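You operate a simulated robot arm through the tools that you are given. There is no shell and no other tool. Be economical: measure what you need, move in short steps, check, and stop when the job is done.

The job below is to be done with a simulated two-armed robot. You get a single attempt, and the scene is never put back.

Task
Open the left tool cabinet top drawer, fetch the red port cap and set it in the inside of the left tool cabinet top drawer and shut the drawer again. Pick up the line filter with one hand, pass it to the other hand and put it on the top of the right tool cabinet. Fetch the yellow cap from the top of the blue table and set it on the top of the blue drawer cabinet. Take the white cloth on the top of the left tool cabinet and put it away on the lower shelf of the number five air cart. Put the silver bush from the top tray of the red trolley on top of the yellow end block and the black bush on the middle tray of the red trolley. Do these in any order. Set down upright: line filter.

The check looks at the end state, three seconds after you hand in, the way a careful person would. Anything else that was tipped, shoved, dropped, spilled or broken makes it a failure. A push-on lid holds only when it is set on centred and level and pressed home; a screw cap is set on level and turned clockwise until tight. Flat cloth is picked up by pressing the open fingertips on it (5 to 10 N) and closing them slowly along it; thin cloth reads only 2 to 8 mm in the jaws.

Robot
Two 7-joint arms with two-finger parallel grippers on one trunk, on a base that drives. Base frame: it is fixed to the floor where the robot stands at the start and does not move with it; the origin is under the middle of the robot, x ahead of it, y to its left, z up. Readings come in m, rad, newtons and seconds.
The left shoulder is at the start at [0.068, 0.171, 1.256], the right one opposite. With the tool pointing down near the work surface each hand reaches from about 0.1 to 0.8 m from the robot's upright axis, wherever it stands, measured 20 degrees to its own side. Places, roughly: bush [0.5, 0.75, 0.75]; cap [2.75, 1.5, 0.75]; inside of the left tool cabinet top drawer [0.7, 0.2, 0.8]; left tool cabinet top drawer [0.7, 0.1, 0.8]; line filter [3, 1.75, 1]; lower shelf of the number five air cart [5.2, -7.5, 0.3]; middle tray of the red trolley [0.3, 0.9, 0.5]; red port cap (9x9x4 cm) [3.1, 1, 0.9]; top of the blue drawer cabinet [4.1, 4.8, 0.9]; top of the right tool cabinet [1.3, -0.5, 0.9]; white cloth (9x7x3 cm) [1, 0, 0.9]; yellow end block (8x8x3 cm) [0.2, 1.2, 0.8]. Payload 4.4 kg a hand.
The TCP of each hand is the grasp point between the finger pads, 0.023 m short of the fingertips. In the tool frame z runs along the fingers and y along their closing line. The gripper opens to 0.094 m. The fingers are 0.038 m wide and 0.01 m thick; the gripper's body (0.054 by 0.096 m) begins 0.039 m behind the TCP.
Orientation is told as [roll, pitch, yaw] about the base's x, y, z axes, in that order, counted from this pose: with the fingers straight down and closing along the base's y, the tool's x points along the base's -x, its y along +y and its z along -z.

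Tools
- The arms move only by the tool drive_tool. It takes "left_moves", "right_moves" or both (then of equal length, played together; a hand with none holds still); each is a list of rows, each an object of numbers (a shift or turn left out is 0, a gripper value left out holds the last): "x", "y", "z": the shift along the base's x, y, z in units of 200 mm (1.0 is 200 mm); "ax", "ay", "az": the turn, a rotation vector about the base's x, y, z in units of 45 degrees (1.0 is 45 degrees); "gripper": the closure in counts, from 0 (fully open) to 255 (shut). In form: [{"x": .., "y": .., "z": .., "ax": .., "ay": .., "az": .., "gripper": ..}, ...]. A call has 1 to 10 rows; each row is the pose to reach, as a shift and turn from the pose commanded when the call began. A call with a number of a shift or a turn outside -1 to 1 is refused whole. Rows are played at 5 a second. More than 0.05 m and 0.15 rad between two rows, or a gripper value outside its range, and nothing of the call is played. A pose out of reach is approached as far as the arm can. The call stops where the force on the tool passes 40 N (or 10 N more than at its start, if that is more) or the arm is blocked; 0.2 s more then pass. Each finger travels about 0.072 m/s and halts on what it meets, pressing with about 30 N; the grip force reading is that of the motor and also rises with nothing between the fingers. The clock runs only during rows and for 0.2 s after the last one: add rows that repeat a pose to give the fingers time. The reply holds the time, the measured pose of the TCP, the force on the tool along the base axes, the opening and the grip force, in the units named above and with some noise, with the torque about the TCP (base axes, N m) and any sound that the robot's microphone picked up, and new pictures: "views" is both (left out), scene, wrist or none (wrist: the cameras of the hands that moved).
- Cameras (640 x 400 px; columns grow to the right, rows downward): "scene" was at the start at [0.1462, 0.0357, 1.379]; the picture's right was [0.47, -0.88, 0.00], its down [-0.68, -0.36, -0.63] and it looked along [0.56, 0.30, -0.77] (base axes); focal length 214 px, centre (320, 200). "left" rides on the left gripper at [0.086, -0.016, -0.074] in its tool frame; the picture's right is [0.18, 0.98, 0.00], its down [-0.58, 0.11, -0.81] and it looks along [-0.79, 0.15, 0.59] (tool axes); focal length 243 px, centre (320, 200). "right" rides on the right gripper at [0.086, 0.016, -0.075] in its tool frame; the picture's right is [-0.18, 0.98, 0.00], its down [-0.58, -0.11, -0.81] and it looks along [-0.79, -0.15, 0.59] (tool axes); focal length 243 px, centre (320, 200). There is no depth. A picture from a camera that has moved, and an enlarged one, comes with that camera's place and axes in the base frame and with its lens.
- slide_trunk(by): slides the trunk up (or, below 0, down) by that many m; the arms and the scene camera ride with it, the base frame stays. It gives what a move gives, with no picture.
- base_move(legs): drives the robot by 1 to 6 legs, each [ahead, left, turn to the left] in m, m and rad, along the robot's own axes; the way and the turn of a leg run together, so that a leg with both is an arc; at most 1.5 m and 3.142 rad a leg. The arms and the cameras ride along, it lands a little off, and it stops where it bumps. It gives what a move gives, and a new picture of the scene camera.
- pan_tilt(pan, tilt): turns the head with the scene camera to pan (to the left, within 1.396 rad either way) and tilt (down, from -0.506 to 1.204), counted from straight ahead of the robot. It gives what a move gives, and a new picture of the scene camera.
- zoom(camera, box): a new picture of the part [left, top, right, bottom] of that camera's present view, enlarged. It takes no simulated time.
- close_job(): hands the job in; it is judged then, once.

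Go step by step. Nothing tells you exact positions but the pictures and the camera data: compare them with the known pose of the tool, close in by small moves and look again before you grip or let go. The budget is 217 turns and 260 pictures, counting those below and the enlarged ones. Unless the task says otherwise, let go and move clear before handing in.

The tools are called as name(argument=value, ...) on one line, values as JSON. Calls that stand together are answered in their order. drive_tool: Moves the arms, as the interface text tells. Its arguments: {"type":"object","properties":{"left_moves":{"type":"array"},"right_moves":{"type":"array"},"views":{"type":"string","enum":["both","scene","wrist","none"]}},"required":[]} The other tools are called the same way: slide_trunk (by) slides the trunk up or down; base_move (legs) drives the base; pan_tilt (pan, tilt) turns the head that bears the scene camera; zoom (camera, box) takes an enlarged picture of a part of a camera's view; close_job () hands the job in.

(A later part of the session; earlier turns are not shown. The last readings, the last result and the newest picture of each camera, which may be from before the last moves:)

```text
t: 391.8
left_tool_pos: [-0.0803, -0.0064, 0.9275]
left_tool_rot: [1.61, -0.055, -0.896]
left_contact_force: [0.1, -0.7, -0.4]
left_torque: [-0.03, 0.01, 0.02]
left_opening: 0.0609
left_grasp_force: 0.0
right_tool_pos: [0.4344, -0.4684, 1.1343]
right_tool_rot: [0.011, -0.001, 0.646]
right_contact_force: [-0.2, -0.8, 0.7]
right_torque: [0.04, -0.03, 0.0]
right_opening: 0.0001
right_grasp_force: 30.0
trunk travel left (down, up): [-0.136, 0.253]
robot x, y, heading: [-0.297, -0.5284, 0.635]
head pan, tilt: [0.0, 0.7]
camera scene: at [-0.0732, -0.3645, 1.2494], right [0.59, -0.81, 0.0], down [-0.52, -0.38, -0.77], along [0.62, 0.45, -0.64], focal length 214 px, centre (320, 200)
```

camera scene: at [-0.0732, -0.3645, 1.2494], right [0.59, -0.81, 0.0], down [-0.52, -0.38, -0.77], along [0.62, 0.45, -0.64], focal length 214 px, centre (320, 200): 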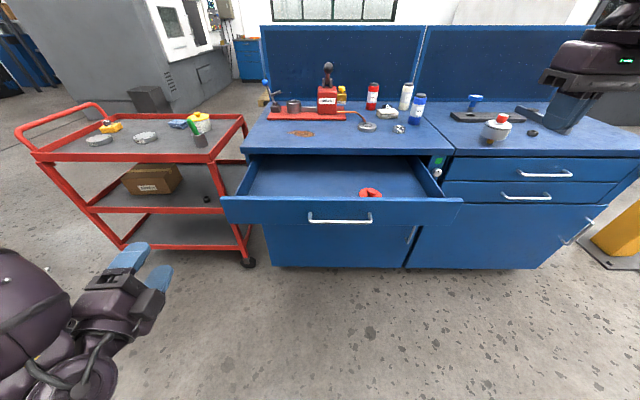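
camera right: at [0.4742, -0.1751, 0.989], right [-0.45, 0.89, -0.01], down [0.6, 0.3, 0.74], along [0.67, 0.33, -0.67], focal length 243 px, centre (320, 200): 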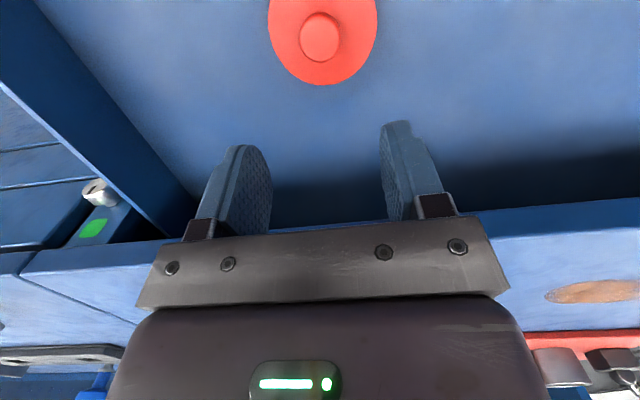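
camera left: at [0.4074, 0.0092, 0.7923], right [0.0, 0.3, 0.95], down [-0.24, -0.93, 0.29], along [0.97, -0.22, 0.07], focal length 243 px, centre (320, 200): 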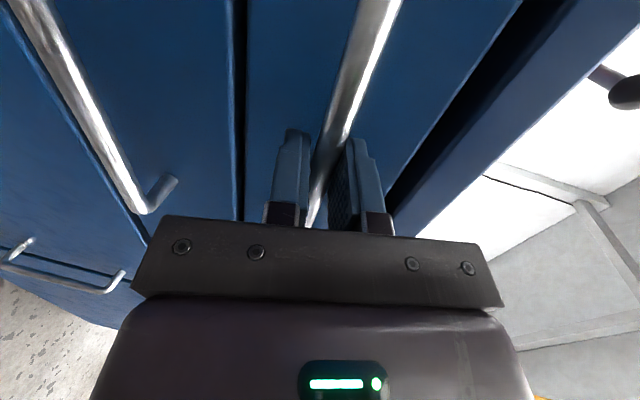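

The right arm is free again. I'll shut the drawer with the left fist, which points forward: shift right so it faces the handle, and lower it to the drawer front's height.

base_move(legs=[[0, -0.33, 0]])

drive_tool(left_moves=[{"x": 0.06, "y": 0.04, "z": -0.08, "gripper": 255}, {"x": 0.12, "y": 0.09, "z": -0.16}, {"x": 0.2, "y": 0.15, "z": -0.26}, {"x": 0.28, "y": 0.2, "z": -0.36}, {"x": 0.28, "y": 0.2, "z": -0.42}], views="both")

```text
t: 395.3
left_tool_pos: [0.1198, -0.2748, 0.9277]
left_tool_rot: [1.61, -0.057, -0.898]
left_contact_force: [-0.2, -0.1, -0.4]
left_torque: [-0.01, 0.02, 0.02]
left_opening: 0.0606
left_grasp_force: 0.1
right_tool_pos: [0.6341, -0.7381, 1.1347]
right_tool_rot: [0.012, 0.0, 0.644]
right_contact_force: [0.4, -0.3, -0.6]
right_torque: [-0.01, -0.03, -0.02]
right_opening: 0.0001
right_grasp_force: 30.6
trunk travel left (down, up): [-0.136, 0.253]
robot x, y, heading: [-0.0959, -0.8004, 0.629]
head pan, tilt: [0.0, 0.7]
camera scene: at [0.1265, -0.6342, 1.249], right [0.59, -0.81, 0.0], down [-0.52, -0.38, -0.76], along [0.62, 0.45, -0.64], focal length 214 px, centre (320, 200)
```

scene: 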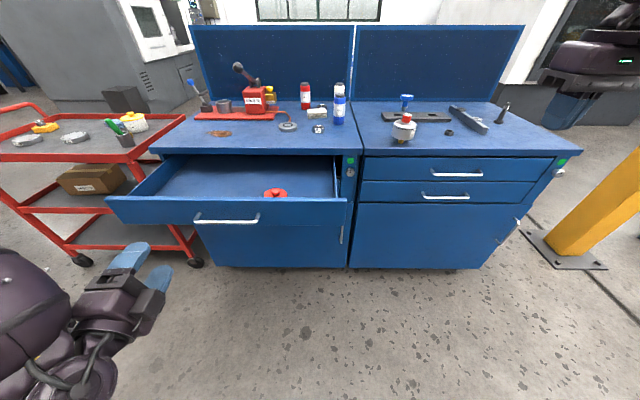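

```text
t: 396.5
left_tool_pos: [0.1671, -0.2159, 0.8906]
left_tool_rot: [1.61, -0.055, -0.899]
left_contact_force: [0.6, 0.0, -0.9]
left_torque: [0.01, 0.01, 0.02]
left_opening: 0.0001
left_grasp_force: 30.2
left hand out of reach, approached as far as the arm can: row 1, 2, 3, 4, 5
right_tool_pos: [0.6336, -0.7377, 1.1329]
right_tool_rot: [0.012, 0.0, 0.643]
right_contact_force: [0.6, -0.1, 0.1]
right_torque: [-0.01, 0.0, 0.0]
right_opening: 0.0
right_grasp_force: 29.9
trunk travel left (down, up): [-0.136, 0.253]
robot x, y, heading: [-0.098, -0.8011, 0.633]
head pan, tilt: [0.0, 0.7]
camera scene: at [0.1263, -0.6341, 1.249], right [0.59, -0.81, 0.0], down [-0.52, -0.38, -0.77], along [0.62, 0.45, -0.64], focal length 214 px, centre (320, 200)
camera left: at [0.0554, -0.1958, 0.8662], right [-0.18, 0.16, 0.97], down [-0.28, -0.95, 0.11], along [0.94, -0.25, 0.21], focal length 243 px, centre (320, 200)
```

scene: 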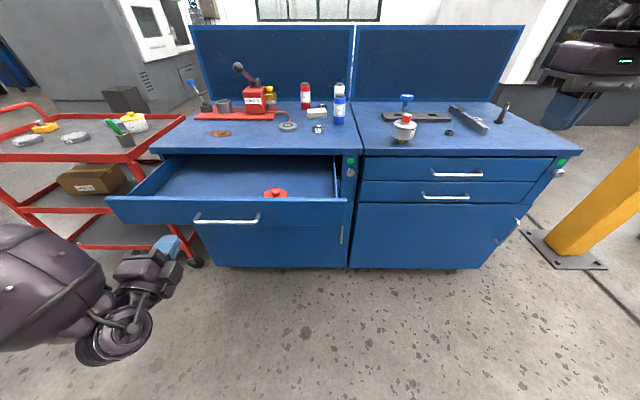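
left: 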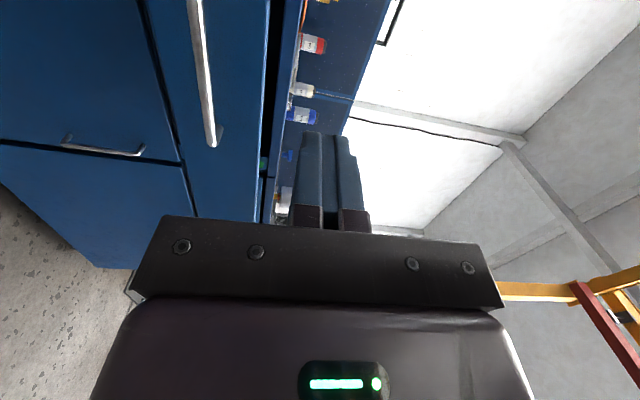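

I need about 5 cm lower, so a small trunk slide in free space.

slide_trunk(by=-0.05)

zoom(camera="scene", box=[60, 130, 380, 330])

```text
t: 397.4
left_tool_pos: [0.166, -0.2159, 0.842]
left_tool_rot: [1.614, -0.057, -0.899]
left_contact_force: [0.6, 0.1, 0.5]
left_torque: [-0.02, 0.02, 0.04]
left_opening: 0.0001
left_grasp_force: 30.1
right_tool_pos: [0.6336, -0.7391, 1.0858]
right_tool_rot: [0.013, -0.004, 0.641]
right_contact_force: [0.0, -0.6, 0.0]
right_torque: [0.01, -0.01, 0.0]
right_opening: 0.0
right_grasp_force: 29.9
trunk travel left (down, up): [-0.086, 0.303]
robot x, y, heading: [-0.0952, -0.7943, 0.633]
head pan, tilt: [0.0, 0.7]
```

```text
2.00 times, centred on (220, 230) of scene
camera zoom: at [0.1659, -0.6051, 1.1874], right [0.59, -0.81, 0.0], down [-0.52, -0.38, -0.77], along [0.62, 0.45, -0.64], focal length 429 px, centre (520, 140)
```

zoom: 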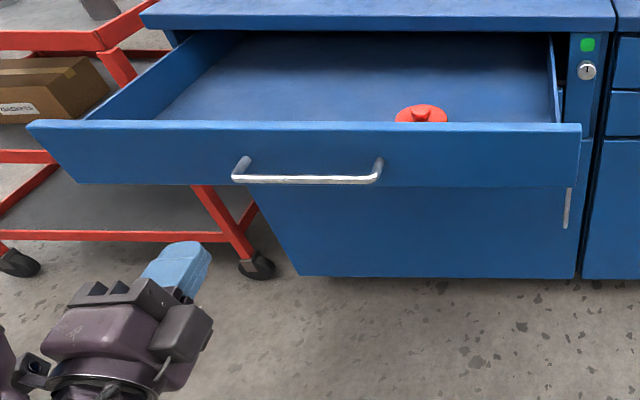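

The fist is at the front panel's height. I'll drive forward to push the drawer shut.

base_move(legs=[[0.3, -0.03, 0]])

```text
t: 399.4
left_tool_pos: [0.4272, -0.0628, 0.8413]
left_tool_rot: [1.609, -0.055, -0.899]
left_contact_force: [0.7, 0.2, -0.1]
left_torque: [-0.02, -0.04, 0.01]
left_opening: 0.0
left_grasp_force: 29.9
right_tool_pos: [0.8946, -0.5846, 1.0839]
right_tool_rot: [0.012, 0.001, 0.645]
right_contact_force: [0.5, -0.3, -0.1]
right_torque: [-0.05, 0.01, 0.01]
right_opening: 0.0
right_grasp_force: 29.6
trunk travel left (down, up): [-0.086, 0.303]
robot x, y, heading: [0.1643, -0.6435, 0.632]
head pan, tilt: [0.0, 0.7]
camera scene: at [0.427, -0.4512, 1.1865], right [0.59, -0.81, 0.0], down [-0.52, -0.38, -0.76], along [0.62, 0.45, -0.64], focal length 214 px, centre (320, 200)
```

scene: 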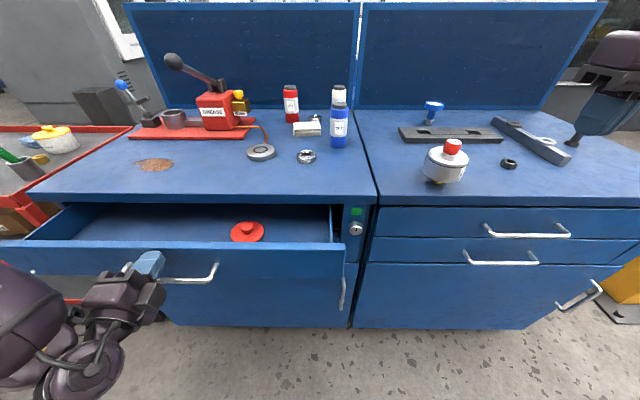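

Nearly closed; I'll push the rest of the way.

base_move(legs=[[0.12, 0, 0]])

zoom(camera="scene", box=[0, 130, 400, 380])

```text
t: 400.7
left_tool_pos: [0.5237, 0.0093, 0.8407]
left_tool_rot: [1.606, -0.055, -0.897]
left_contact_force: [0.3, 0.0, -0.3]
left_torque: [0.02, -0.03, -0.01]
left_opening: 0.0
left_grasp_force: 29.7
right_tool_pos: [0.992, -0.512, 1.083]
right_tool_rot: [0.014, 0.001, 0.645]
right_contact_force: [-0.6, -0.1, 0.5]
right_torque: [-0.01, 0.02, 0.01]
right_opening: 0.0
right_grasp_force: 30.9
trunk travel left (down, up): [-0.086, 0.303]
robot x, y, heading: [0.2636, -0.5709, 0.635]
head pan, tilt: [0.0, 0.7]
camera scene: at [0.5246, -0.3789, 1.1864], right [0.59, -0.81, 0.0], down [-0.52, -0.38, -0.76], along [0.62, 0.45, -0.64], focal length 214 px, centre (320, 200)
```

scene: 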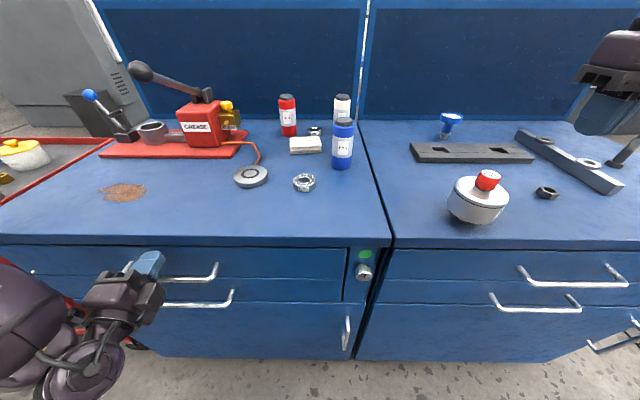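

```text
1.60 times, centred on (200, 255) of scene
camera zoom: at [0.5246, -0.3789, 1.1864], right [0.59, -0.81, 0.0], down [-0.52, -0.38, -0.76], along [0.62, 0.45, -0.64], focal length 343 px, centre (512, 112)
```

zoom: 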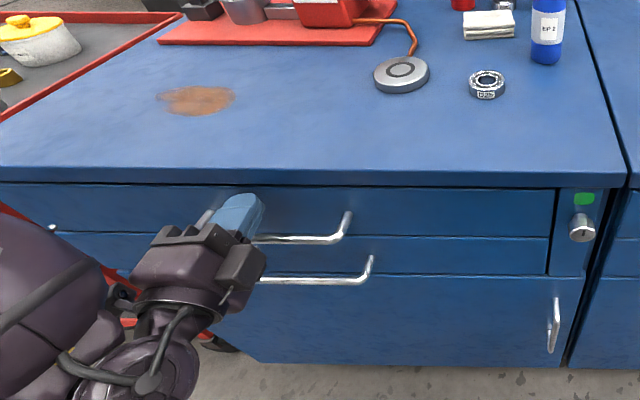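

Drawer almost flush. One more small push until it stops.

drive_tool(left_moves=[{"x": 0.04, "y": 0.03}, {"x": 0.08, "y": 0.06}, {"x": 0.12, "y": 0.09}, {"x": 0.16, "y": 0.12}], views="none")

zoom(camera="scene", box=[0, 130, 400, 380])

```text
t: 401.2
left_tool_pos: [0.528, 0.0135, 0.8402]
left_tool_rot: [1.601, -0.058, -0.897]
left_contact_force: [-16.1, -12.5, 12.1]
left_torque: [-0.14, -0.32, -0.36]
left_opening: 0.0
left_grasp_force: 30.1
right_tool_pos: [0.9887, -0.5132, 1.0863]
right_tool_rot: [0.012, -0.003, 0.646]
right_contact_force: [0.4, 0.4, 0.7]
right_torque: [-0.01, 0.03, 0.0]
right_opening: 0.0001
right_grasp_force: 29.5
trunk travel left (down, up): [-0.086, 0.303]
robot x, y, heading: [0.2656, -0.5708, 0.638]
head pan, tilt: [0.0, 0.7]
stopped in row 2 (left hand): the force on the tool passed its limit at 52 N (the readings are from after the stop); the commanded pose is now the measured one
```

```text
1.60 times, centred on (200, 255) of scene
camera zoom: at [0.5212, -0.3808, 1.1877], right [0.59, -0.8, 0.0], down [-0.52, -0.38, -0.77], along [0.62, 0.46, -0.64], focal length 343 px, centre (512, 112)
```

zoom: 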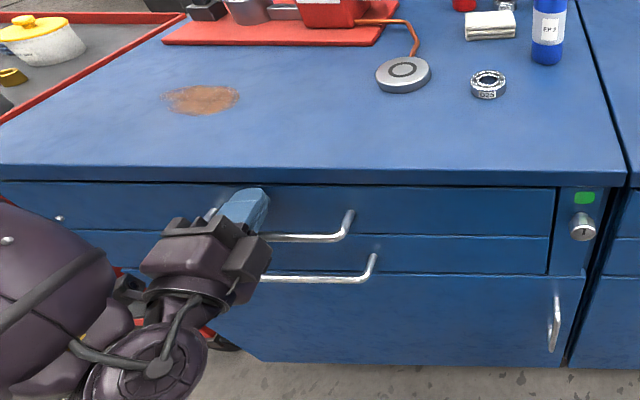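

The drawer is shut firmly. Next the white cloth: I back off, raise the trunk, and stow the left hand high.

base_move(legs=[[-0.2, 0.05, 0]])

slide_trunk(by=0.22)

zoom(camera="scene", box=[240, 80, 440, 205])

```text
t: 402.9
left_tool_pos: [0.3393, -0.063, 0.838]
left_tool_rot: [1.596, -0.056, -0.897]
left_contact_force: [0.6, -0.2, 0.4]
left_torque: [-0.01, 0.01, -0.02]
left_opening: 0.0
left_grasp_force: 29.6
right_tool_pos: [0.8, -0.5901, 1.0845]
right_tool_rot: [0.012, 0.0, 0.647]
right_contact_force: [-0.6, 0.2, -0.7]
right_torque: [-0.03, -0.03, -0.03]
right_opening: 0.0
right_grasp_force: 29.9
trunk travel left (down, up): [-0.086, 0.303]
robot x, y, heading: [0.0717, -0.652, 0.634]
head pan, tilt: [0.0, 0.7]
camera scene: at [0.3324, -0.4576, 1.1867], right [0.59, -0.8, 0.0], down [-0.52, -0.38, -0.77], along [0.62, 0.45, -0.64], focal length 214 px, centre (320, 200)
```

scene: 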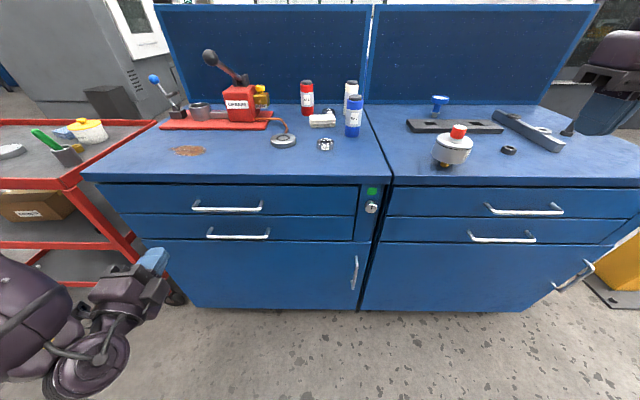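

```text
t: 405.2
left_tool_pos: [0.3044, -0.0899, 1.2491]
left_tool_rot: [2.015, -0.066, -0.923]
left_contact_force: [0.5, 0.3, 0.8]
left_torque: [0.06, 0.0, 0.04]
left_opening: 0.0001
left_grasp_force: 30.4
right_tool_pos: [0.8005, -0.5898, 1.3036]
right_tool_rot: [0.012, 0.002, 0.645]
right_contact_force: [0.4, 0.1, 0.2]
right_torque: [0.0, 0.02, -0.04]
right_opening: 0.0
right_grasp_force: 30.4
trunk travel left (down, up): [-0.306, 0.083]
robot x, y, heading: [0.0671, -0.6532, 0.63]
head pan, tilt: [0.0, 0.7]
```

```text
3.20 times, centred on (340, 142) of scene
camera zoom: at [0.1888, -0.5637, 1.4351], right [0.59, -0.8, 0.0], down [-0.52, -0.38, -0.76], along [0.62, 0.45, -0.64], focal length 686 px, centre (256, 384)
```

zoom: 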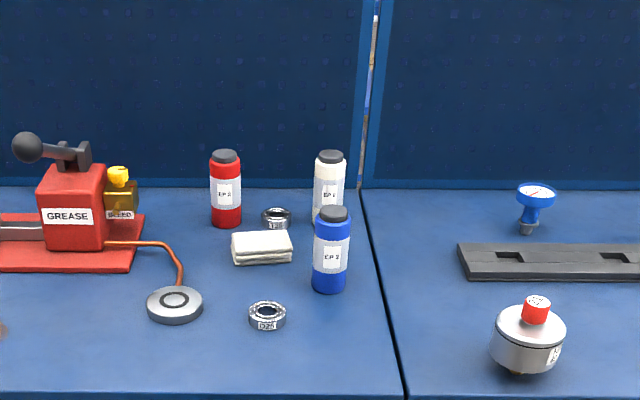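

The cloth, about 9×7 cm, is centred at (0.958, −0.015). I'll yaw the right gripper by 90° so it closes front to back, and raise the left hand.

drive_tool(right_moves=[{"az": -0.17}, {"az": -0.34}, {"az": -0.51}, {"az": -0.68}, {"az": -0.85}, {"az": -1.0}], left_moves=[{"z": 0.12}, {"z": 0.25}, {"z": 0.37}, {"z": 0.5}, {"z": 0.62}, {"z": 0.75}], views="none")

drive_tool(right_moves=[{"az": -0.17}, {"az": -0.34}, {"az": -0.51}, {"az": -0.68}, {"az": -0.85}, {"az": -1.0}], views="none")

base_move(legs=[[0.42, 0.04, 0]])

```text
t: 406.6
left_tool_pos: [0.3019, -0.0902, 1.4008]
left_tool_rot: [2.015, -0.065, -0.924]
left_contact_force: [0.2, 0.3, -0.5]
left_torque: [0.01, -0.01, 0.0]
left_opening: 0.0
left_grasp_force: 29.6
right_tool_pos: [0.7996, -0.5899, 1.3034]
right_tool_rot: [0.014, 0.0, -0.141]
right_contact_force: [1.0, -0.1, 0.9]
right_torque: [-0.04, -0.06, 0.0]
right_opening: 0.0
right_grasp_force: 30.3
trunk travel left (down, up): [-0.306, 0.083]
robot x, y, heading: [0.0726, -0.6478, 0.637]
head pan, tilt: [0.0, 0.7]
```

```text
t: 408.0
left_tool_pos: [0.3025, -0.0886, 1.4013]
left_tool_rot: [2.016, -0.066, -0.922]
left_contact_force: [0.5, 0.1, -0.3]
left_torque: [-0.01, -0.04, 0.01]
left_opening: 0.0001
left_grasp_force: 30.0
right_tool_pos: [0.8009, -0.5895, 1.3034]
right_tool_rot: [0.012, -0.002, -0.927]
right_contact_force: [-0.9, -0.7, -0.8]
right_torque: [-0.01, 0.01, 0.0]
right_opening: 0.0
right_grasp_force: 30.1
trunk travel left (down, up): [-0.306, 0.083]
robot x, y, heading: [0.0752, -0.6504, 0.637]
head pan, tilt: [0.0, 0.7]
```

```text
t: 410.6
left_tool_pos: [0.6289, 0.1989, 1.4011]
left_tool_rot: [2.015, -0.068, -0.928]
left_contact_force: [0.2, 1.1, 0.6]
left_torque: [0.03, -0.01, 0.0]
left_opening: 0.0
left_grasp_force: 30.2
right_tool_pos: [1.1241, -0.3042, 1.3031]
right_tool_rot: [0.013, -0.001, -0.927]
right_contact_force: [-0.7, -0.4, 0.3]
right_torque: [-0.01, 0.02, 0.01]
right_opening: 0.0
right_grasp_force: 30.0
trunk travel left (down, up): [-0.306, 0.083]
robot x, y, heading: [0.3945, -0.3621, 0.637]
head pan, tilt: [0.0, 0.7]
camera scene: at [0.5125, -0.2762, 1.4352], right [0.59, -0.81, 0.0], down [-0.52, -0.38, -0.76], along [0.62, 0.45, -0.64], focal length 214 px, centre (320, 200)
```

scene: 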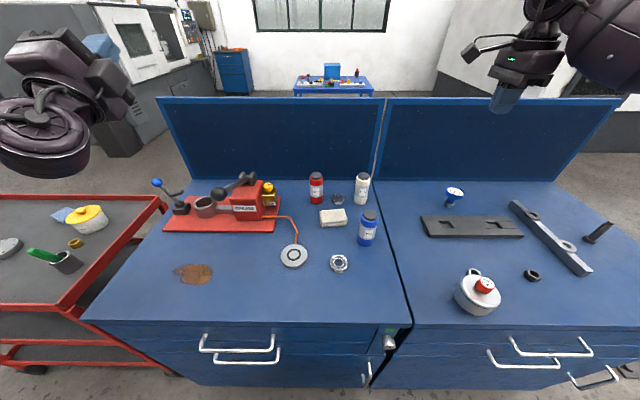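

Now the right hand goes over the cloth.

drive_tool(right_moves=[{"x": -0.1, "y": 0.18, "gripper": 0}, {"x": -0.2, "y": 0.36}, {"x": -0.3, "y": 0.54}, {"x": -0.4, "y": 0.72}, {"x": -0.5, "y": 0.9}], views="none")

drive_tool(right_moves=[{"x": -0.1, "y": 0.19}, {"x": -0.2, "y": 0.38, "z": -0.1}, {"x": -0.31, "y": 0.57, "z": -0.2}, {"x": -0.31, "y": 0.57, "z": -0.4}, {"x": -0.31, "y": 0.57, "z": -0.6}, {"x": -0.31, "y": 0.57, "z": -0.8}, {"x": -0.31, "y": 0.57, "z": -1.0}], views="both")

```text
t: 411.8
left_tool_pos: [0.627, 0.1994, 1.4006]
left_tool_rot: [2.016, -0.066, -0.928]
left_contact_force: [-0.4, 0.8, -0.7]
left_torque: [0.02, -0.04, -0.04]
left_opening: 0.0
left_grasp_force: 29.9
right_tool_pos: [1.0227, -0.1244, 1.303]
right_tool_rot: [0.013, 0.001, -0.929]
right_contact_force: [0.0, 0.5, 0.6]
right_torque: [-0.04, -0.02, -0.02]
right_opening: 0.0941
right_grasp_force: 0.0
trunk travel left (down, up): [-0.306, 0.083]
robot x, y, heading: [0.3961, -0.3657, 0.637]
head pan, tilt: [0.0, 0.7]
```

```text
t: 413.4
left_tool_pos: [0.6287, 0.1984, 1.401]
left_tool_rot: [2.016, -0.067, -0.927]
left_contact_force: [0.2, -0.6, 0.7]
left_torque: [-0.05, 0.0, 0.0]
left_opening: 0.0
left_grasp_force: 29.6
right_tool_pos: [0.9634, -0.0114, 1.1024]
right_tool_rot: [0.013, 0.001, -0.931]
right_contact_force: [0.4, -0.9, -0.9]
right_torque: [-0.05, 0.02, 0.02]
right_opening: 0.0944
right_grasp_force: 0.1
trunk travel left (down, up): [-0.306, 0.083]
robot x, y, heading: [0.3913, -0.3663, 0.632]
head pan, tilt: [0.0, 0.7]
camera scene: at [0.5126, -0.2762, 1.4352], right [0.59, -0.81, 0.0], down [-0.52, -0.38, -0.76], along [0.62, 0.45, -0.64], focal length 214 px, centre (320, 200)
camera right: at [0.923, 0.0666, 1.1765], right [0.9, 0.44, 0.01], down [0.25, -0.54, 0.8], along [0.36, -0.72, -0.59], focal length 243 px, centre (320, 200)
```

scene: 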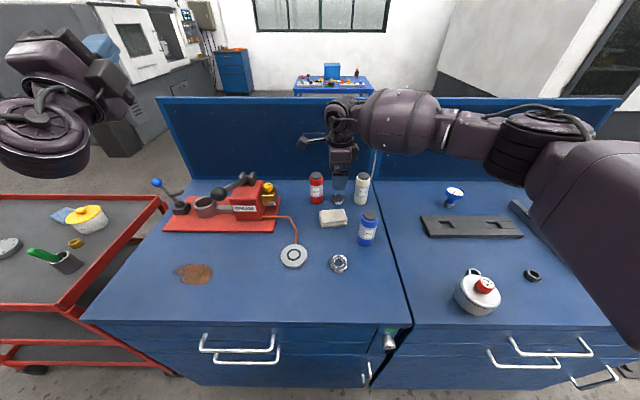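
right: 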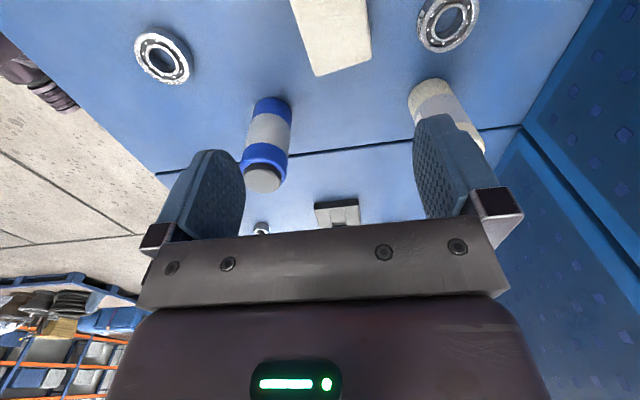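

I'll adjust by 2 cm and descend for a closer look.

drive_tool(right_moves=[{"x": 0.02, "y": 0.08, "z": -0.2}, {"x": 0.02, "y": 0.08, "z": -0.4}, {"x": 0.02, "y": 0.08, "z": -0.6}, {"x": 0.02, "y": 0.08, "z": -0.72}], views="wrist")

zoom(camera="scene", box=[260, 140, 420, 240])

```text
t: 414.4
left_tool_pos: [0.6283, 0.1965, 1.4008]
left_tool_rot: [2.015, -0.067, -0.924]
left_contact_force: [-0.3, -0.4, 0.3]
left_torque: [0.01, 0.0, -0.01]
left_opening: 0.0
left_grasp_force: 29.9
right_tool_pos: [0.9657, 0.0042, 0.9592]
right_tool_rot: [0.014, 0.0, -0.927]
right_contact_force: [-1.1, 0.2, 0.5]
right_torque: [0.02, -0.01, -0.01]
right_opening: 0.0941
right_grasp_force: 0.1
trunk travel left (down, up): [-0.306, 0.083]
robot x, y, heading: [0.398, -0.3648, 0.634]
head pan, tilt: [0.0, 0.7]
camera right: at [0.9257, 0.0813, 1.0326], right [0.9, 0.44, 0.01], down [0.25, -0.54, 0.8], along [0.36, -0.72, -0.59], focal length 243 px, centre (320, 200)
```

right: 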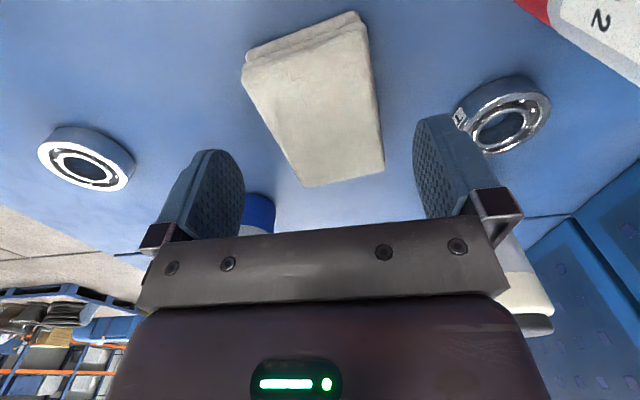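

```text
4.00 times, centred on (340, 190) of scene
camera zoom: at [0.5121, -0.2768, 1.4353], right [0.59, -0.81, 0.0], down [-0.52, -0.38, -0.77], along [0.62, 0.45, -0.64], focal length 858 px, centre (240, 240)
```

zoom: 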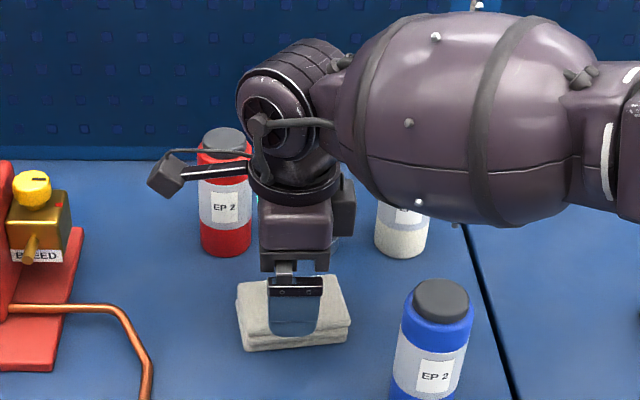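

The cloth is centred at (0.964, 0.012). I'll straddle it, fingertips almost on the tabletop, and close slowly.

drive_tool(right_moves=[{"x": -0.005, "y": 0.045, "z": -0.06}, {"x": -0.005, "y": 0.045, "z": -0.12}, {"x": -0.005, "y": 0.045, "z": -0.155}], views="none")

drive_tool(right_moves=[{"gripper": 40}, {"gripper": 70}, {"gripper": 100}, {"gripper": 130}, {"gripper": 160}, {"gripper": 200}, {"gripper": 200}], views="wrist")

```text
t: 415.2
left_tool_pos: [0.6288, 0.1982, 1.4001]
left_tool_rot: [2.016, -0.068, -0.926]
left_contact_force: [-0.2, 0.5, 0.1]
left_torque: [0.01, -0.01, 0.01]
left_opening: 0.0
left_grasp_force: 30.3
right_tool_pos: [0.9628, 0.0133, 0.9274]
right_tool_rot: [0.013, -0.001, -0.929]
right_contact_force: [0.7, 0.5, 0.4]
right_torque: [-0.02, 0.03, 0.02]
right_opening: 0.0941
right_grasp_force: 0.0
trunk travel left (down, up): [-0.306, 0.083]
robot x, y, heading: [0.3912, -0.3616, 0.634]
head pan, tilt: [0.0, 0.7]
```

```text
t: 416.8
left_tool_pos: [0.6286, 0.198, 1.4021]
left_tool_rot: [2.018, -0.067, -0.926]
left_contact_force: [0.0, -0.2, -0.5]
left_torque: [0.0, 0.05, 0.0]
left_opening: 0.0002
left_grasp_force: 29.5
right_tool_pos: [0.9653, 0.0125, 0.9279]
right_tool_rot: [0.012, 0.0, -0.928]
right_contact_force: [-0.2, 0.4, 1.3]
right_torque: [-0.01, 0.0, 0.0]
right_opening: 0.0667
right_grasp_force: 29.8
trunk travel left (down, up): [-0.306, 0.083]
robot x, y, heading: [0.3945, -0.3648, 0.631]
head pan, tilt: [0.0, 0.7]
camera right: at [0.9249, 0.0906, 1.0023], right [0.9, 0.44, 0.01], down [0.25, -0.54, 0.8], along [0.36, -0.72, -0.59], focal length 243 px, centre (320, 200)
```

right: 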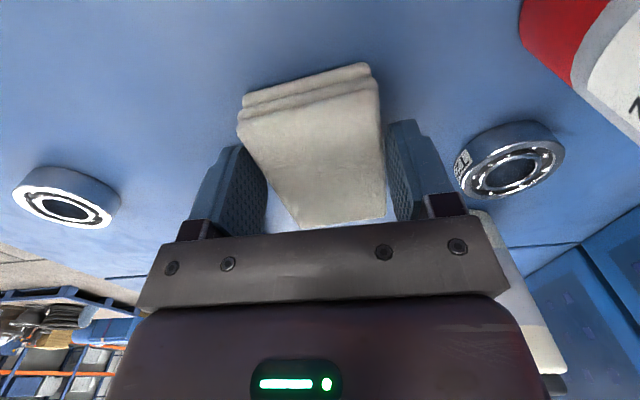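

The folded cloth holds firm at 67 mm. I'll lift it.

drive_tool(right_moves=[{"z": 0.1}, {"z": 0.3}, {"z": 0.5}, {"z": 0.7}, {"z": 0.9}], views="both")

```text
t: 418.0
left_tool_pos: [0.6276, 0.197, 1.401]
left_tool_rot: [2.016, -0.065, -0.927]
left_contact_force: [-0.7, 0.0, 0.2]
left_torque: [-0.01, -0.02, 0.04]
left_opening: 0.0
left_grasp_force: 29.3
right_tool_pos: [0.965, 0.0146, 1.1082]
right_tool_rot: [0.012, 0.0, -0.928]
right_contact_force: [-0.1, 1.1, -0.4]
right_torque: [0.0, -0.01, 0.03]
right_opening: 0.0661
right_grasp_force: 29.6
trunk travel left (down, up): [-0.306, 0.083]
robot x, y, heading: [0.3951, -0.3653, 0.631]
head pan, tilt: [0.0, 0.7]
camera scene: at [0.5115, -0.2767, 1.4354], right [0.59, -0.81, 0.0], down [-0.52, -0.38, -0.77], along [0.62, 0.45, -0.64], focal length 214 px, centre (320, 200)
camera right: at [0.925, 0.0925, 1.1821], right [0.9, 0.44, 0.01], down [0.25, -0.54, 0.8], along [0.36, -0.72, -0.59], focal length 243 px, centre (320, 200)
```

scene: 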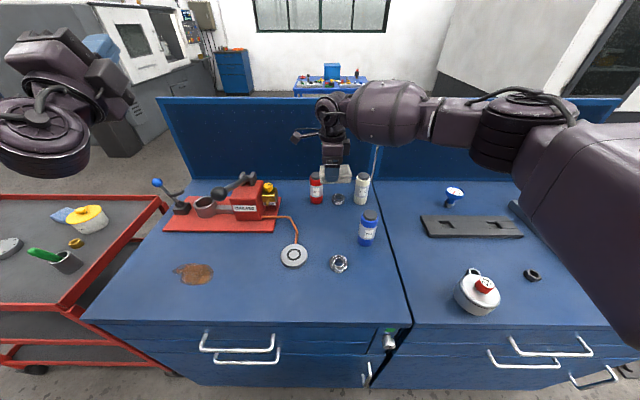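
right: 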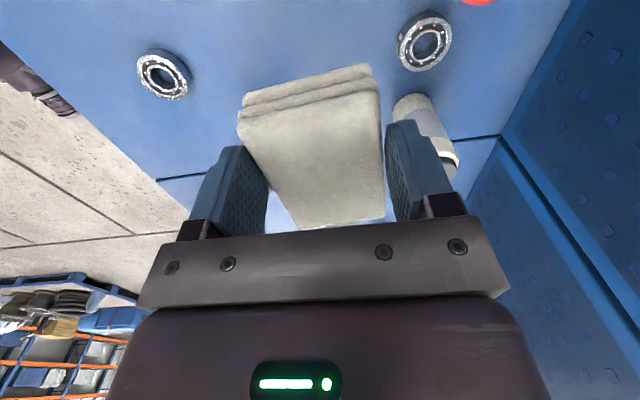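

The cloth is in hand. I'll raise it, back away, and turn to view the way towards the air carts at (5.2, −7.5).

drive_tool(right_moves=[{"z": 0.2}, {"z": 0.4}, {"z": 0.5}], views="none")

base_move(legs=[[-0.8, 0, 0], [0, 0, -1.57]])

pan_tilt(pan=0.0, tilt=0.25)

```text
t: 418.8
left_tool_pos: [0.6271, 0.1974, 1.4024]
left_tool_rot: [2.017, -0.067, -0.926]
left_contact_force: [-0.8, -0.8, -1.1]
left_torque: [-0.01, 0.0, -0.01]
left_opening: 0.0
left_grasp_force: 29.8
right_tool_pos: [0.9646, 0.0136, 1.2097]
right_tool_rot: [0.012, 0.0, -0.929]
right_contact_force: [-0.2, 0.5, -1.1]
right_torque: [0.01, 0.0, 0.02]
right_opening: 0.0659
right_grasp_force: 30.1
trunk travel left (down, up): [-0.306, 0.083]
robot x, y, heading: [0.3933, -0.3636, 0.631]
head pan, tilt: [0.0, 0.7]
```

```text
t: 427.0
left_tool_pos: [0.3093, -1.0858, 1.4017]
left_tool_rot: [2.015, -0.066, -2.533]
left_contact_force: [0.1, 0.1, -0.1]
left_torque: [0.0, 0.02, 0.03]
left_opening: 0.0001
left_grasp_force: 29.2
right_tool_pos: [0.1152, -1.417, 1.2094]
right_tool_rot: [0.012, 0.0, -2.532]
right_contact_force: [-0.9, 0.1, -0.6]
right_torque: [0.02, -0.01, -0.01]
right_opening: 0.0639
right_grasp_force: 29.9
trunk travel left (down, up): [-0.306, 0.083]
robot x, y, heading: [-0.2457, -0.8308, -0.973]
head pan, tilt: [0.0, 0.7]
camera scene: at [-0.1621, -0.9561, 1.4353], right [-0.83, -0.56, 0.0], down [-0.36, 0.53, -0.76], along [0.43, -0.63, -0.64], focal length 214 px, centre (320, 200)
```

scene: 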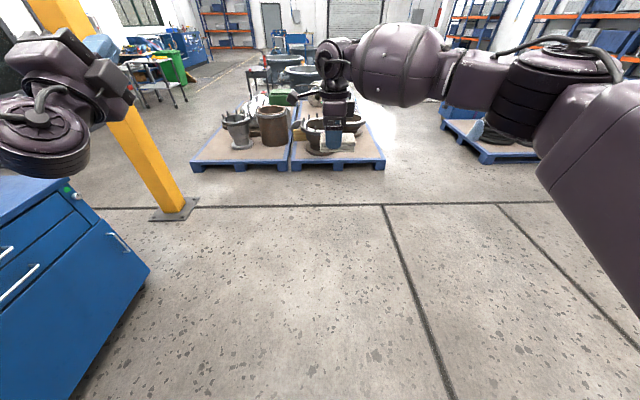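

```text
t: 427.9
left_tool_pos: [0.3097, -1.0865, 1.4012]
left_tool_rot: [2.016, -0.066, -2.533]
left_contact_force: [0.8, -0.4, -1.4]
left_torque: [0.0, -0.01, 0.02]
left_opening: 0.0
left_grasp_force: 30.0
right_tool_pos: [0.1139, -1.4162, 1.2073]
right_tool_rot: [0.012, 0.001, -2.533]
right_contact_force: [0.9, -0.6, -1.2]
right_torque: [-0.02, 0.03, 0.0]
right_opening: 0.0638
right_grasp_force: 30.1
trunk travel left (down, up): [-0.306, 0.083]
robot x, y, heading: [-0.2469, -0.8362, -0.969]
head pan, tilt: [0.0, 0.25]
camera scene: at [-0.1573, -0.963, 1.476], right [-0.83, -0.56, 0.0], down [-0.14, 0.2, -0.97], along [0.55, -0.8, -0.25], focal length 214 px, centre (320, 200)
```

scene: 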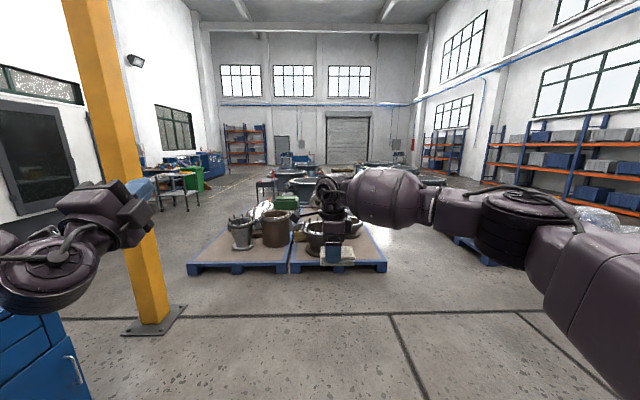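

Two casting pallets block the way ahead, but there is a corridor about 1.3 m wide to their right. I'll strafe right and drive through.

base_move(legs=[[0, -1.42, 0], [1.4, 0, 0], [1.0, 0, 0]])

```text
t: 451.9
left_tool_pos: [0.6006, -3.8108, 1.4017]
left_tool_rot: [2.016, -0.066, -2.476]
left_contact_force: [0.0, -0.2, 0.2]
left_torque: [-0.02, -0.02, 0.01]
left_opening: 0.0
left_grasp_force: 29.9
right_tool_pos: [0.4237, -4.152, 1.2087]
right_tool_rot: [0.012, -0.001, -2.476]
right_contact_force: [0.1, 1.3, 0.0]
right_torque: [0.01, 0.01, 0.01]
right_opening: 0.064
right_grasp_force: 29.6
trunk travel left (down, up): [-0.306, 0.083]
robot x, y, heading: [0.0372, -3.5889, -0.92]
head pan, tilt: [0.0, 0.25]
camera scene: at [0.128, -3.7144, 1.4761], right [-0.79, -0.61, 0.0], down [-0.15, 0.2, -0.97], along [0.59, -0.77, -0.25], focal length 214 px, centre (320, 200)
```

scene: 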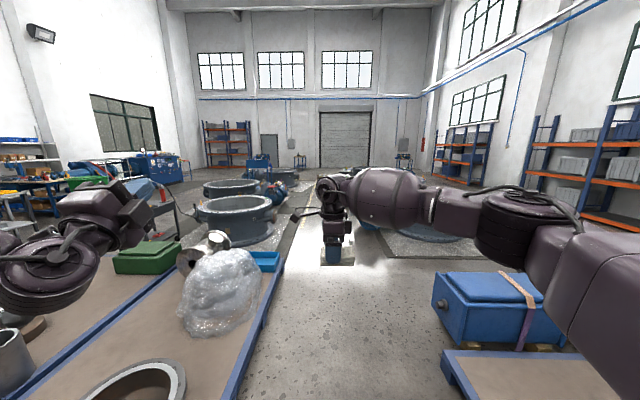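

The way ahead is open. I'll drive on between the tank rows.

base_move(legs=[[1.4, -0.15, 0], [1.4, -0.1, 0]])

```text
t: 465.5
left_tool_pos: [2.1321, -6.1485, 1.4006]
left_tool_rot: [2.016, -0.065, -2.438]
left_contact_force: [-0.1, -0.2, 0.9]
left_torque: [-0.03, -0.01, 0.0]
left_opening: 0.0002
left_grasp_force: 30.1
right_tool_pos: [1.9698, -6.4954, 1.2101]
right_tool_rot: [0.01, -0.001, -2.438]
right_contact_force: [0.0, -0.2, 0.3]
right_torque: [0.0, 0.01, -0.02]
right_opening: 0.0638
right_grasp_force: 30.1
trunk travel left (down, up): [-0.306, 0.083]
robot x, y, heading: [1.5555, -5.9471, -0.882]
head pan, tilt: [0.0, 0.25]
camera scene: at [1.656, -6.0687, 1.4761], right [-0.77, -0.64, 0.0], down [-0.16, 0.19, -0.97], along [0.62, -0.75, -0.25], focal length 214 px, centre (320, 200)
```

scene: 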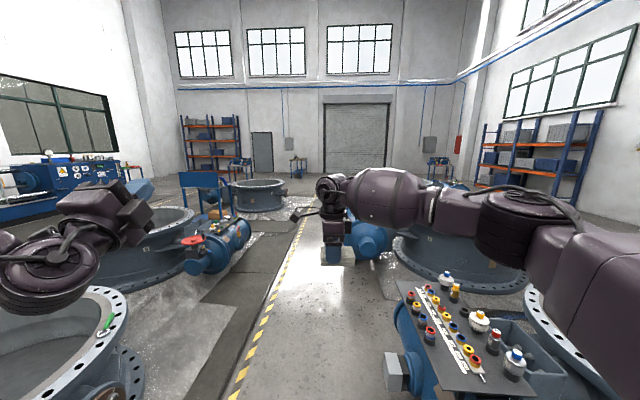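

A blue cart stands at about the expected spot, left ahead. I'll zoom in to read its number.

zoom(camera="scene", box=[160, 140, 320, 240])

```text
4.00 times, centred on (240, 190) of scene
camera zoom: at [1.656, -6.0687, 1.4761], right [-0.77, -0.64, 0.0], down [-0.16, 0.19, -0.97], along [0.62, -0.75, -0.25], focal length 858 px, centre (640, 240)
```

zoom: 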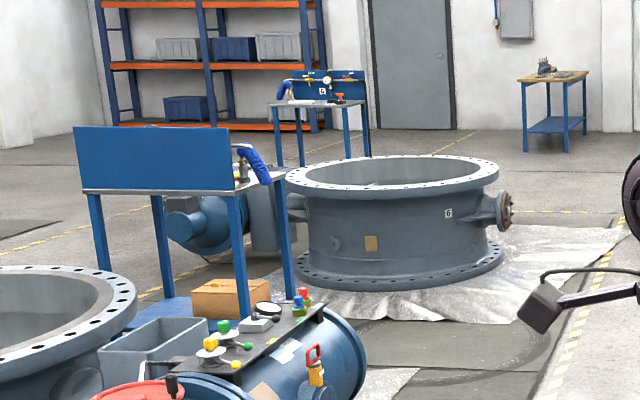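

The tank beyond is marked 6 and the next cart 7, so this cart fits number five. I'll drive on along the aisle to see its open side and number.

base_move(legs=[[1.3, -0.05, -0.04]])

pan_tilt(pan=0.7, tilt=0.45)

```text
t: 471.9
left_tool_pos: [2.8756, -7.2013, 1.4012]
left_tool_rot: [2.017, -0.066, -2.482]
left_contact_force: [-0.1, 0.1, -0.6]
left_torque: [-0.02, 0.0, 0.0]
left_opening: 0.0
left_grasp_force: 30.2
right_tool_pos: [2.6969, -7.5415, 1.2093]
right_tool_rot: [0.013, 0.0, -2.482]
right_contact_force: [0.2, 0.3, -0.2]
right_torque: [0.03, 0.0, 0.0]
right_opening: 0.0639
right_grasp_force: 30.2
trunk travel left (down, up): [-0.306, 0.083]
robot x, y, heading: [2.3117, -6.9776, -0.925]
head pan, tilt: [0.0, 0.25]
camera scene: at [2.4028, -7.1019, 1.4761], right [-0.8, -0.6, 0.0], down [-0.15, 0.2, -0.97], along [0.58, -0.77, -0.25], focal length 214 px, centre (320, 200)
```

scene: 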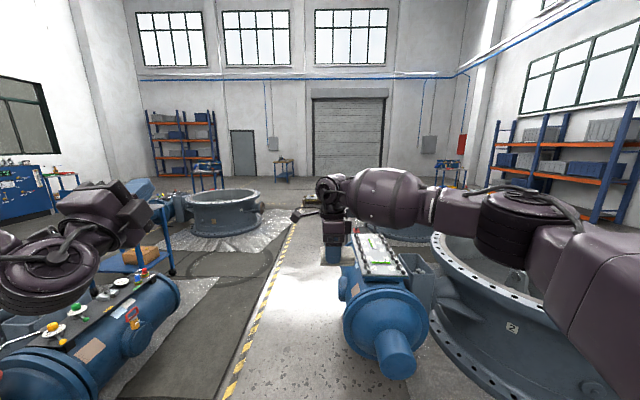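

```text
t: 473.0
left_tool_pos: [2.8755, -7.2013, 1.4005]
left_tool_rot: [2.017, -0.066, -2.483]
left_contact_force: [-0.5, 0.3, 0.6]
left_torque: [0.01, -0.04, 0.03]
left_opening: 0.0002
left_grasp_force: 30.5
right_tool_pos: [2.6971, -7.542, 1.2079]
right_tool_rot: [0.013, 0.001, -2.482]
right_contact_force: [0.3, 0.2, 0.3]
right_torque: [0.0, 0.0, 0.01]
right_opening: 0.0638
right_grasp_force: 29.5
trunk travel left (down, up): [-0.306, 0.083]
robot x, y, heading: [2.3126, -6.9733, -0.922]
head pan, tilt: [0.7, 0.45]
camera scene: at [2.4359, -7.0477, 1.4575], right [-0.22, -0.98, 0.0], down [-0.42, 0.1, -0.9], along [0.88, -0.2, -0.43], focal length 214 px, centre (320, 200)
```

scene: 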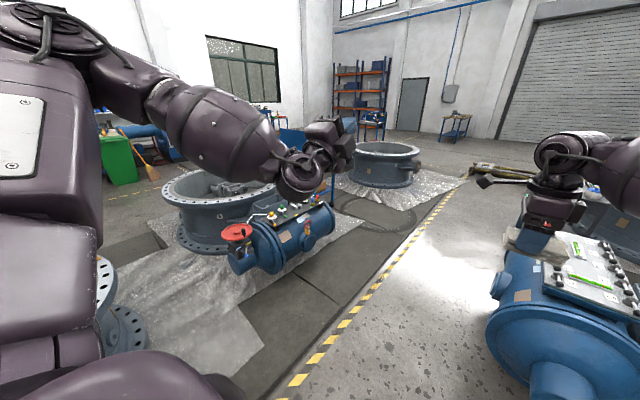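

I'll go round the left pump to a spot in front of the cart's open side, at about (4.9, −8.25), and turn to face it.

base_move(legs=[[1.04, 0.27, 0], [1.04, 0.27, 0], [0.45, 0.72, 0], [0, 0, 2.3]])

pan_tilt(pan=0.0, tilt=0.75)

```text
t: 495.2
left_tool_pos: [4.6564, -7.6267, 1.4011]
left_tool_rot: [2.017, -0.066, -0.252]
left_contact_force: [-1.1, 0.3, -0.5]
left_torque: [0.05, 0.02, 0.0]
left_opening: 0.0
left_grasp_force: 29.7
right_tool_pos: [5.0356, -7.5606, 1.2094]
right_tool_rot: [0.013, 0.0, -0.254]
right_contact_force: [-0.4, 0.6, -0.8]
right_torque: [0.02, 0.01, 0.01]
right_opening: 0.064
right_grasp_force: 29.7
trunk travel left (down, up): [-0.306, 0.083]
robot x, y, heading: [4.8216, -8.2103, 1.311]
head pan, tilt: [0.7, 0.45]
camera scene: at [4.8012, -8.0678, 1.4575], right [0.91, 0.42, 0.0], down [0.18, -0.39, -0.9], along [-0.38, 0.82, -0.44], focal length 214 px, centre (320, 200)
```

scene: 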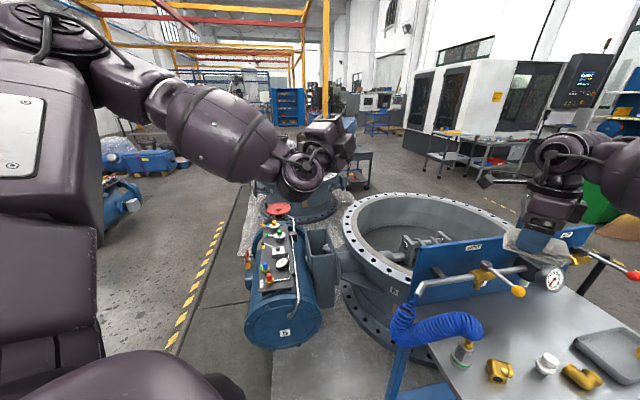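

```text
t: 496.3
left_tool_pos: [4.6572, -7.627, 1.4005]
left_tool_rot: [2.015, -0.065, -0.253]
left_contact_force: [0.7, 1.0, 0.2]
left_torque: [0.03, 0.03, 0.0]
left_opening: 0.0
left_grasp_force: 30.0
right_tool_pos: [5.0346, -7.5603, 1.2097]
right_tool_rot: [0.012, 0.0, -0.255]
right_contact_force: [-0.2, 0.3, -1.4]
right_torque: [0.0, 0.01, -0.01]
right_opening: 0.0639
right_grasp_force: 30.2
trunk travel left (down, up): [-0.306, 0.083]
robot x, y, heading: [4.8269, -8.211, 1.31]
head pan, tilt: [0.0, 0.75]
camera scene: at [4.8616, -8.071, 1.4311], right [0.97, -0.26, 0.0], down [-0.18, -0.66, -0.73], along [0.19, 0.71, -0.68], focal length 214 px, centre (320, 200)
```

scene: 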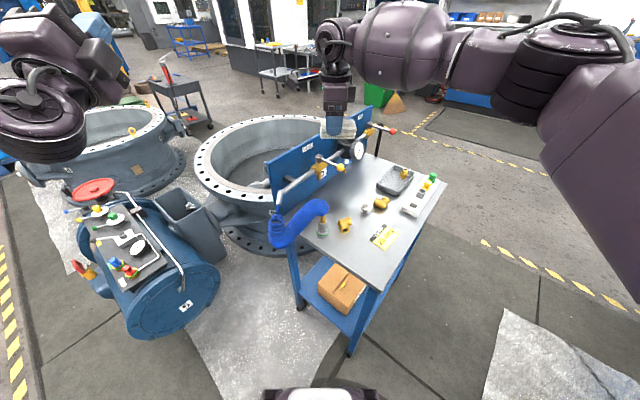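

The cart's end and lower shelf with a brown box are visible. I'll zoom to check its number and the shelf.

zoom(camera="scene", box=[240, 130, 480, 370])

```text
1.67 times, centred on (360, 250) of scene
camera zoom: at [4.8616, -8.071, 1.4311], right [0.97, -0.26, 0.0], down [-0.18, -0.66, -0.73], along [0.19, 0.71, -0.68], focal length 358 px, centre (253, 117)
```

zoom: 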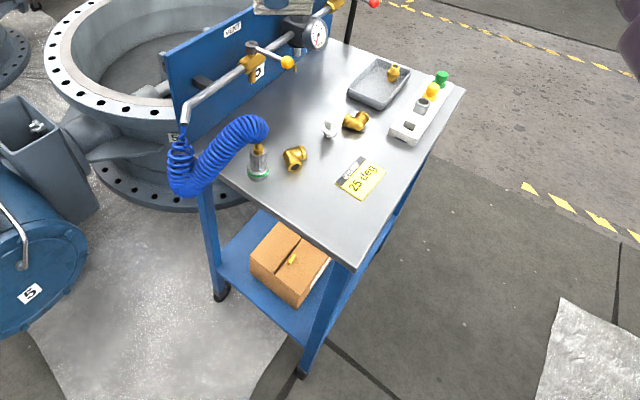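

This is cart number five. I'll check how near tank 6 is on my right before moving closer.

pan_tilt(pan=-1.35, tilt=0.9)

```text
t: 497.8
left_tool_pos: [4.6581, -7.6279, 1.4017]
left_tool_rot: [2.016, -0.065, -0.252]
left_contact_force: [-0.1, -0.5, -0.1]
left_torque: [0.03, -0.01, 0.0]
left_opening: 0.0
left_grasp_force: 30.2
right_tool_pos: [5.0362, -7.5605, 1.2089]
right_tool_rot: [0.012, -0.001, -0.253]
right_contact_force: [0.8, -0.9, -0.9]
right_torque: [0.0, 0.02, 0.02]
right_opening: 0.0641
right_grasp_force: 30.5
trunk travel left (down, up): [-0.306, 0.083]
robot x, y, heading: [4.8251, -8.2121, 1.306]
head pan, tilt: [-1.349, 0.901]
camera scene: at [4.9155, -8.1542, 1.4191], right [-0.04, -1.0, 0.0], down [-0.78, 0.03, -0.62], along [0.62, -0.03, -0.78], focal length 214 px, centre (320, 200)
```

scene: 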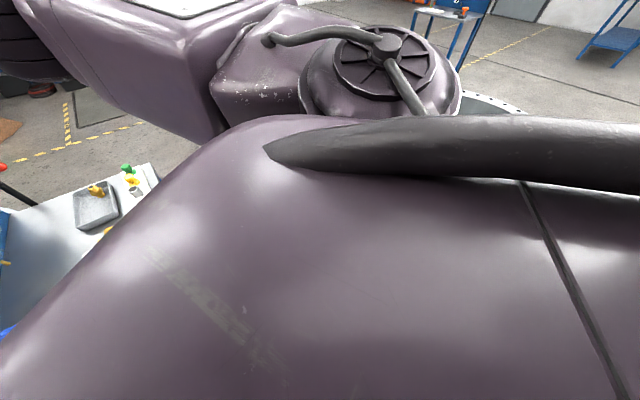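

The arm hides the tank, so I'll move in small steps. First a small shift right, then I yaw the right tool back.

base_move(legs=[[-0.04, -0.19, 0]])

drive_tool(right_moves=[{"az": 0.17}, {"az": 0.34}, {"az": 0.51}, {"az": 0.68}, {"az": 0.85}, {"az": 1.0}], views="none")

drive_tool(right_moves=[{"az": 0.17}, {"az": 0.34}, {"az": 0.51}, {"az": 0.68}, {"az": 0.85}, {"az": 0.98}], views="none")

```text
t: 500.1
left_tool_pos: [4.8321, -7.7154, 1.3998]
left_tool_rot: [2.016, -0.068, -0.252]
left_contact_force: [0.2, 0.3, 0.3]
left_torque: [-0.03, 0.0, 0.01]
left_opening: 0.0
left_grasp_force: 30.0
right_tool_pos: [5.2113, -7.6501, 1.2099]
right_tool_rot: [0.01, 0.0, -0.254]
right_contact_force: [-0.2, -0.2, -0.6]
right_torque: [0.0, 0.0, -0.03]
right_opening: 0.0638
right_grasp_force: 30.7
trunk travel left (down, up): [-0.306, 0.083]
robot x, y, heading: [4.999, -8.3024, 1.304]
head pan, tilt: [-1.349, 0.901]
camera scene: at [5.0898, -8.243, 1.4191], right [-0.04, -1.0, 0.0], down [-0.78, 0.03, -0.62], along [0.62, -0.03, -0.78], focal length 214 px, centre (320, 200)
```

scene: 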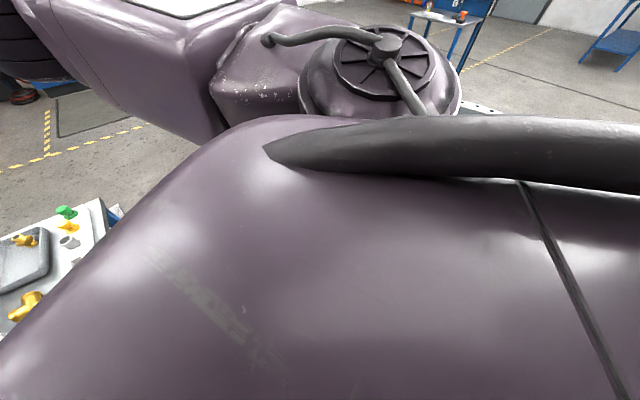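

```text
t: 501.5
left_tool_pos: [4.8318, -7.7157, 1.4002]
left_tool_rot: [2.017, -0.066, -0.254]
left_contact_force: [1.1, -0.7, -0.4]
left_torque: [0.04, -0.05, 0.01]
left_opening: 0.0
left_grasp_force: 29.4
right_tool_pos: [5.2093, -7.6493, 1.2093]
right_tool_rot: [0.014, 0.0, 0.534]
right_contact_force: [0.2, -0.5, -0.6]
right_torque: [0.01, 0.0, 0.02]
right_opening: 0.0641
right_grasp_force: 30.1
trunk travel left (down, up): [-0.306, 0.083]
robot x, y, heading: [5.0005, -8.3018, 1.301]
head pan, tilt: [-1.349, 0.901]
```

```text
t: 502.9
left_tool_pos: [4.8316, -7.7151, 1.4021]
left_tool_rot: [2.017, -0.066, -0.254]
left_contact_force: [0.1, -0.3, -0.5]
left_torque: [0.0, 0.01, 0.0]
left_opening: 0.0
left_grasp_force: 29.4
right_tool_pos: [5.2107, -7.6494, 1.2093]
right_tool_rot: [0.012, 0.0, 1.303]
right_contact_force: [0.5, -0.1, -0.5]
right_torque: [-0.01, -0.01, 0.01]
right_opening: 0.0638
right_grasp_force: 30.0
trunk travel left (down, up): [-0.306, 0.083]
robot x, y, heading: [4.9985, -8.3014, 1.307]
head pan, tilt: [-1.349, 0.901]
```

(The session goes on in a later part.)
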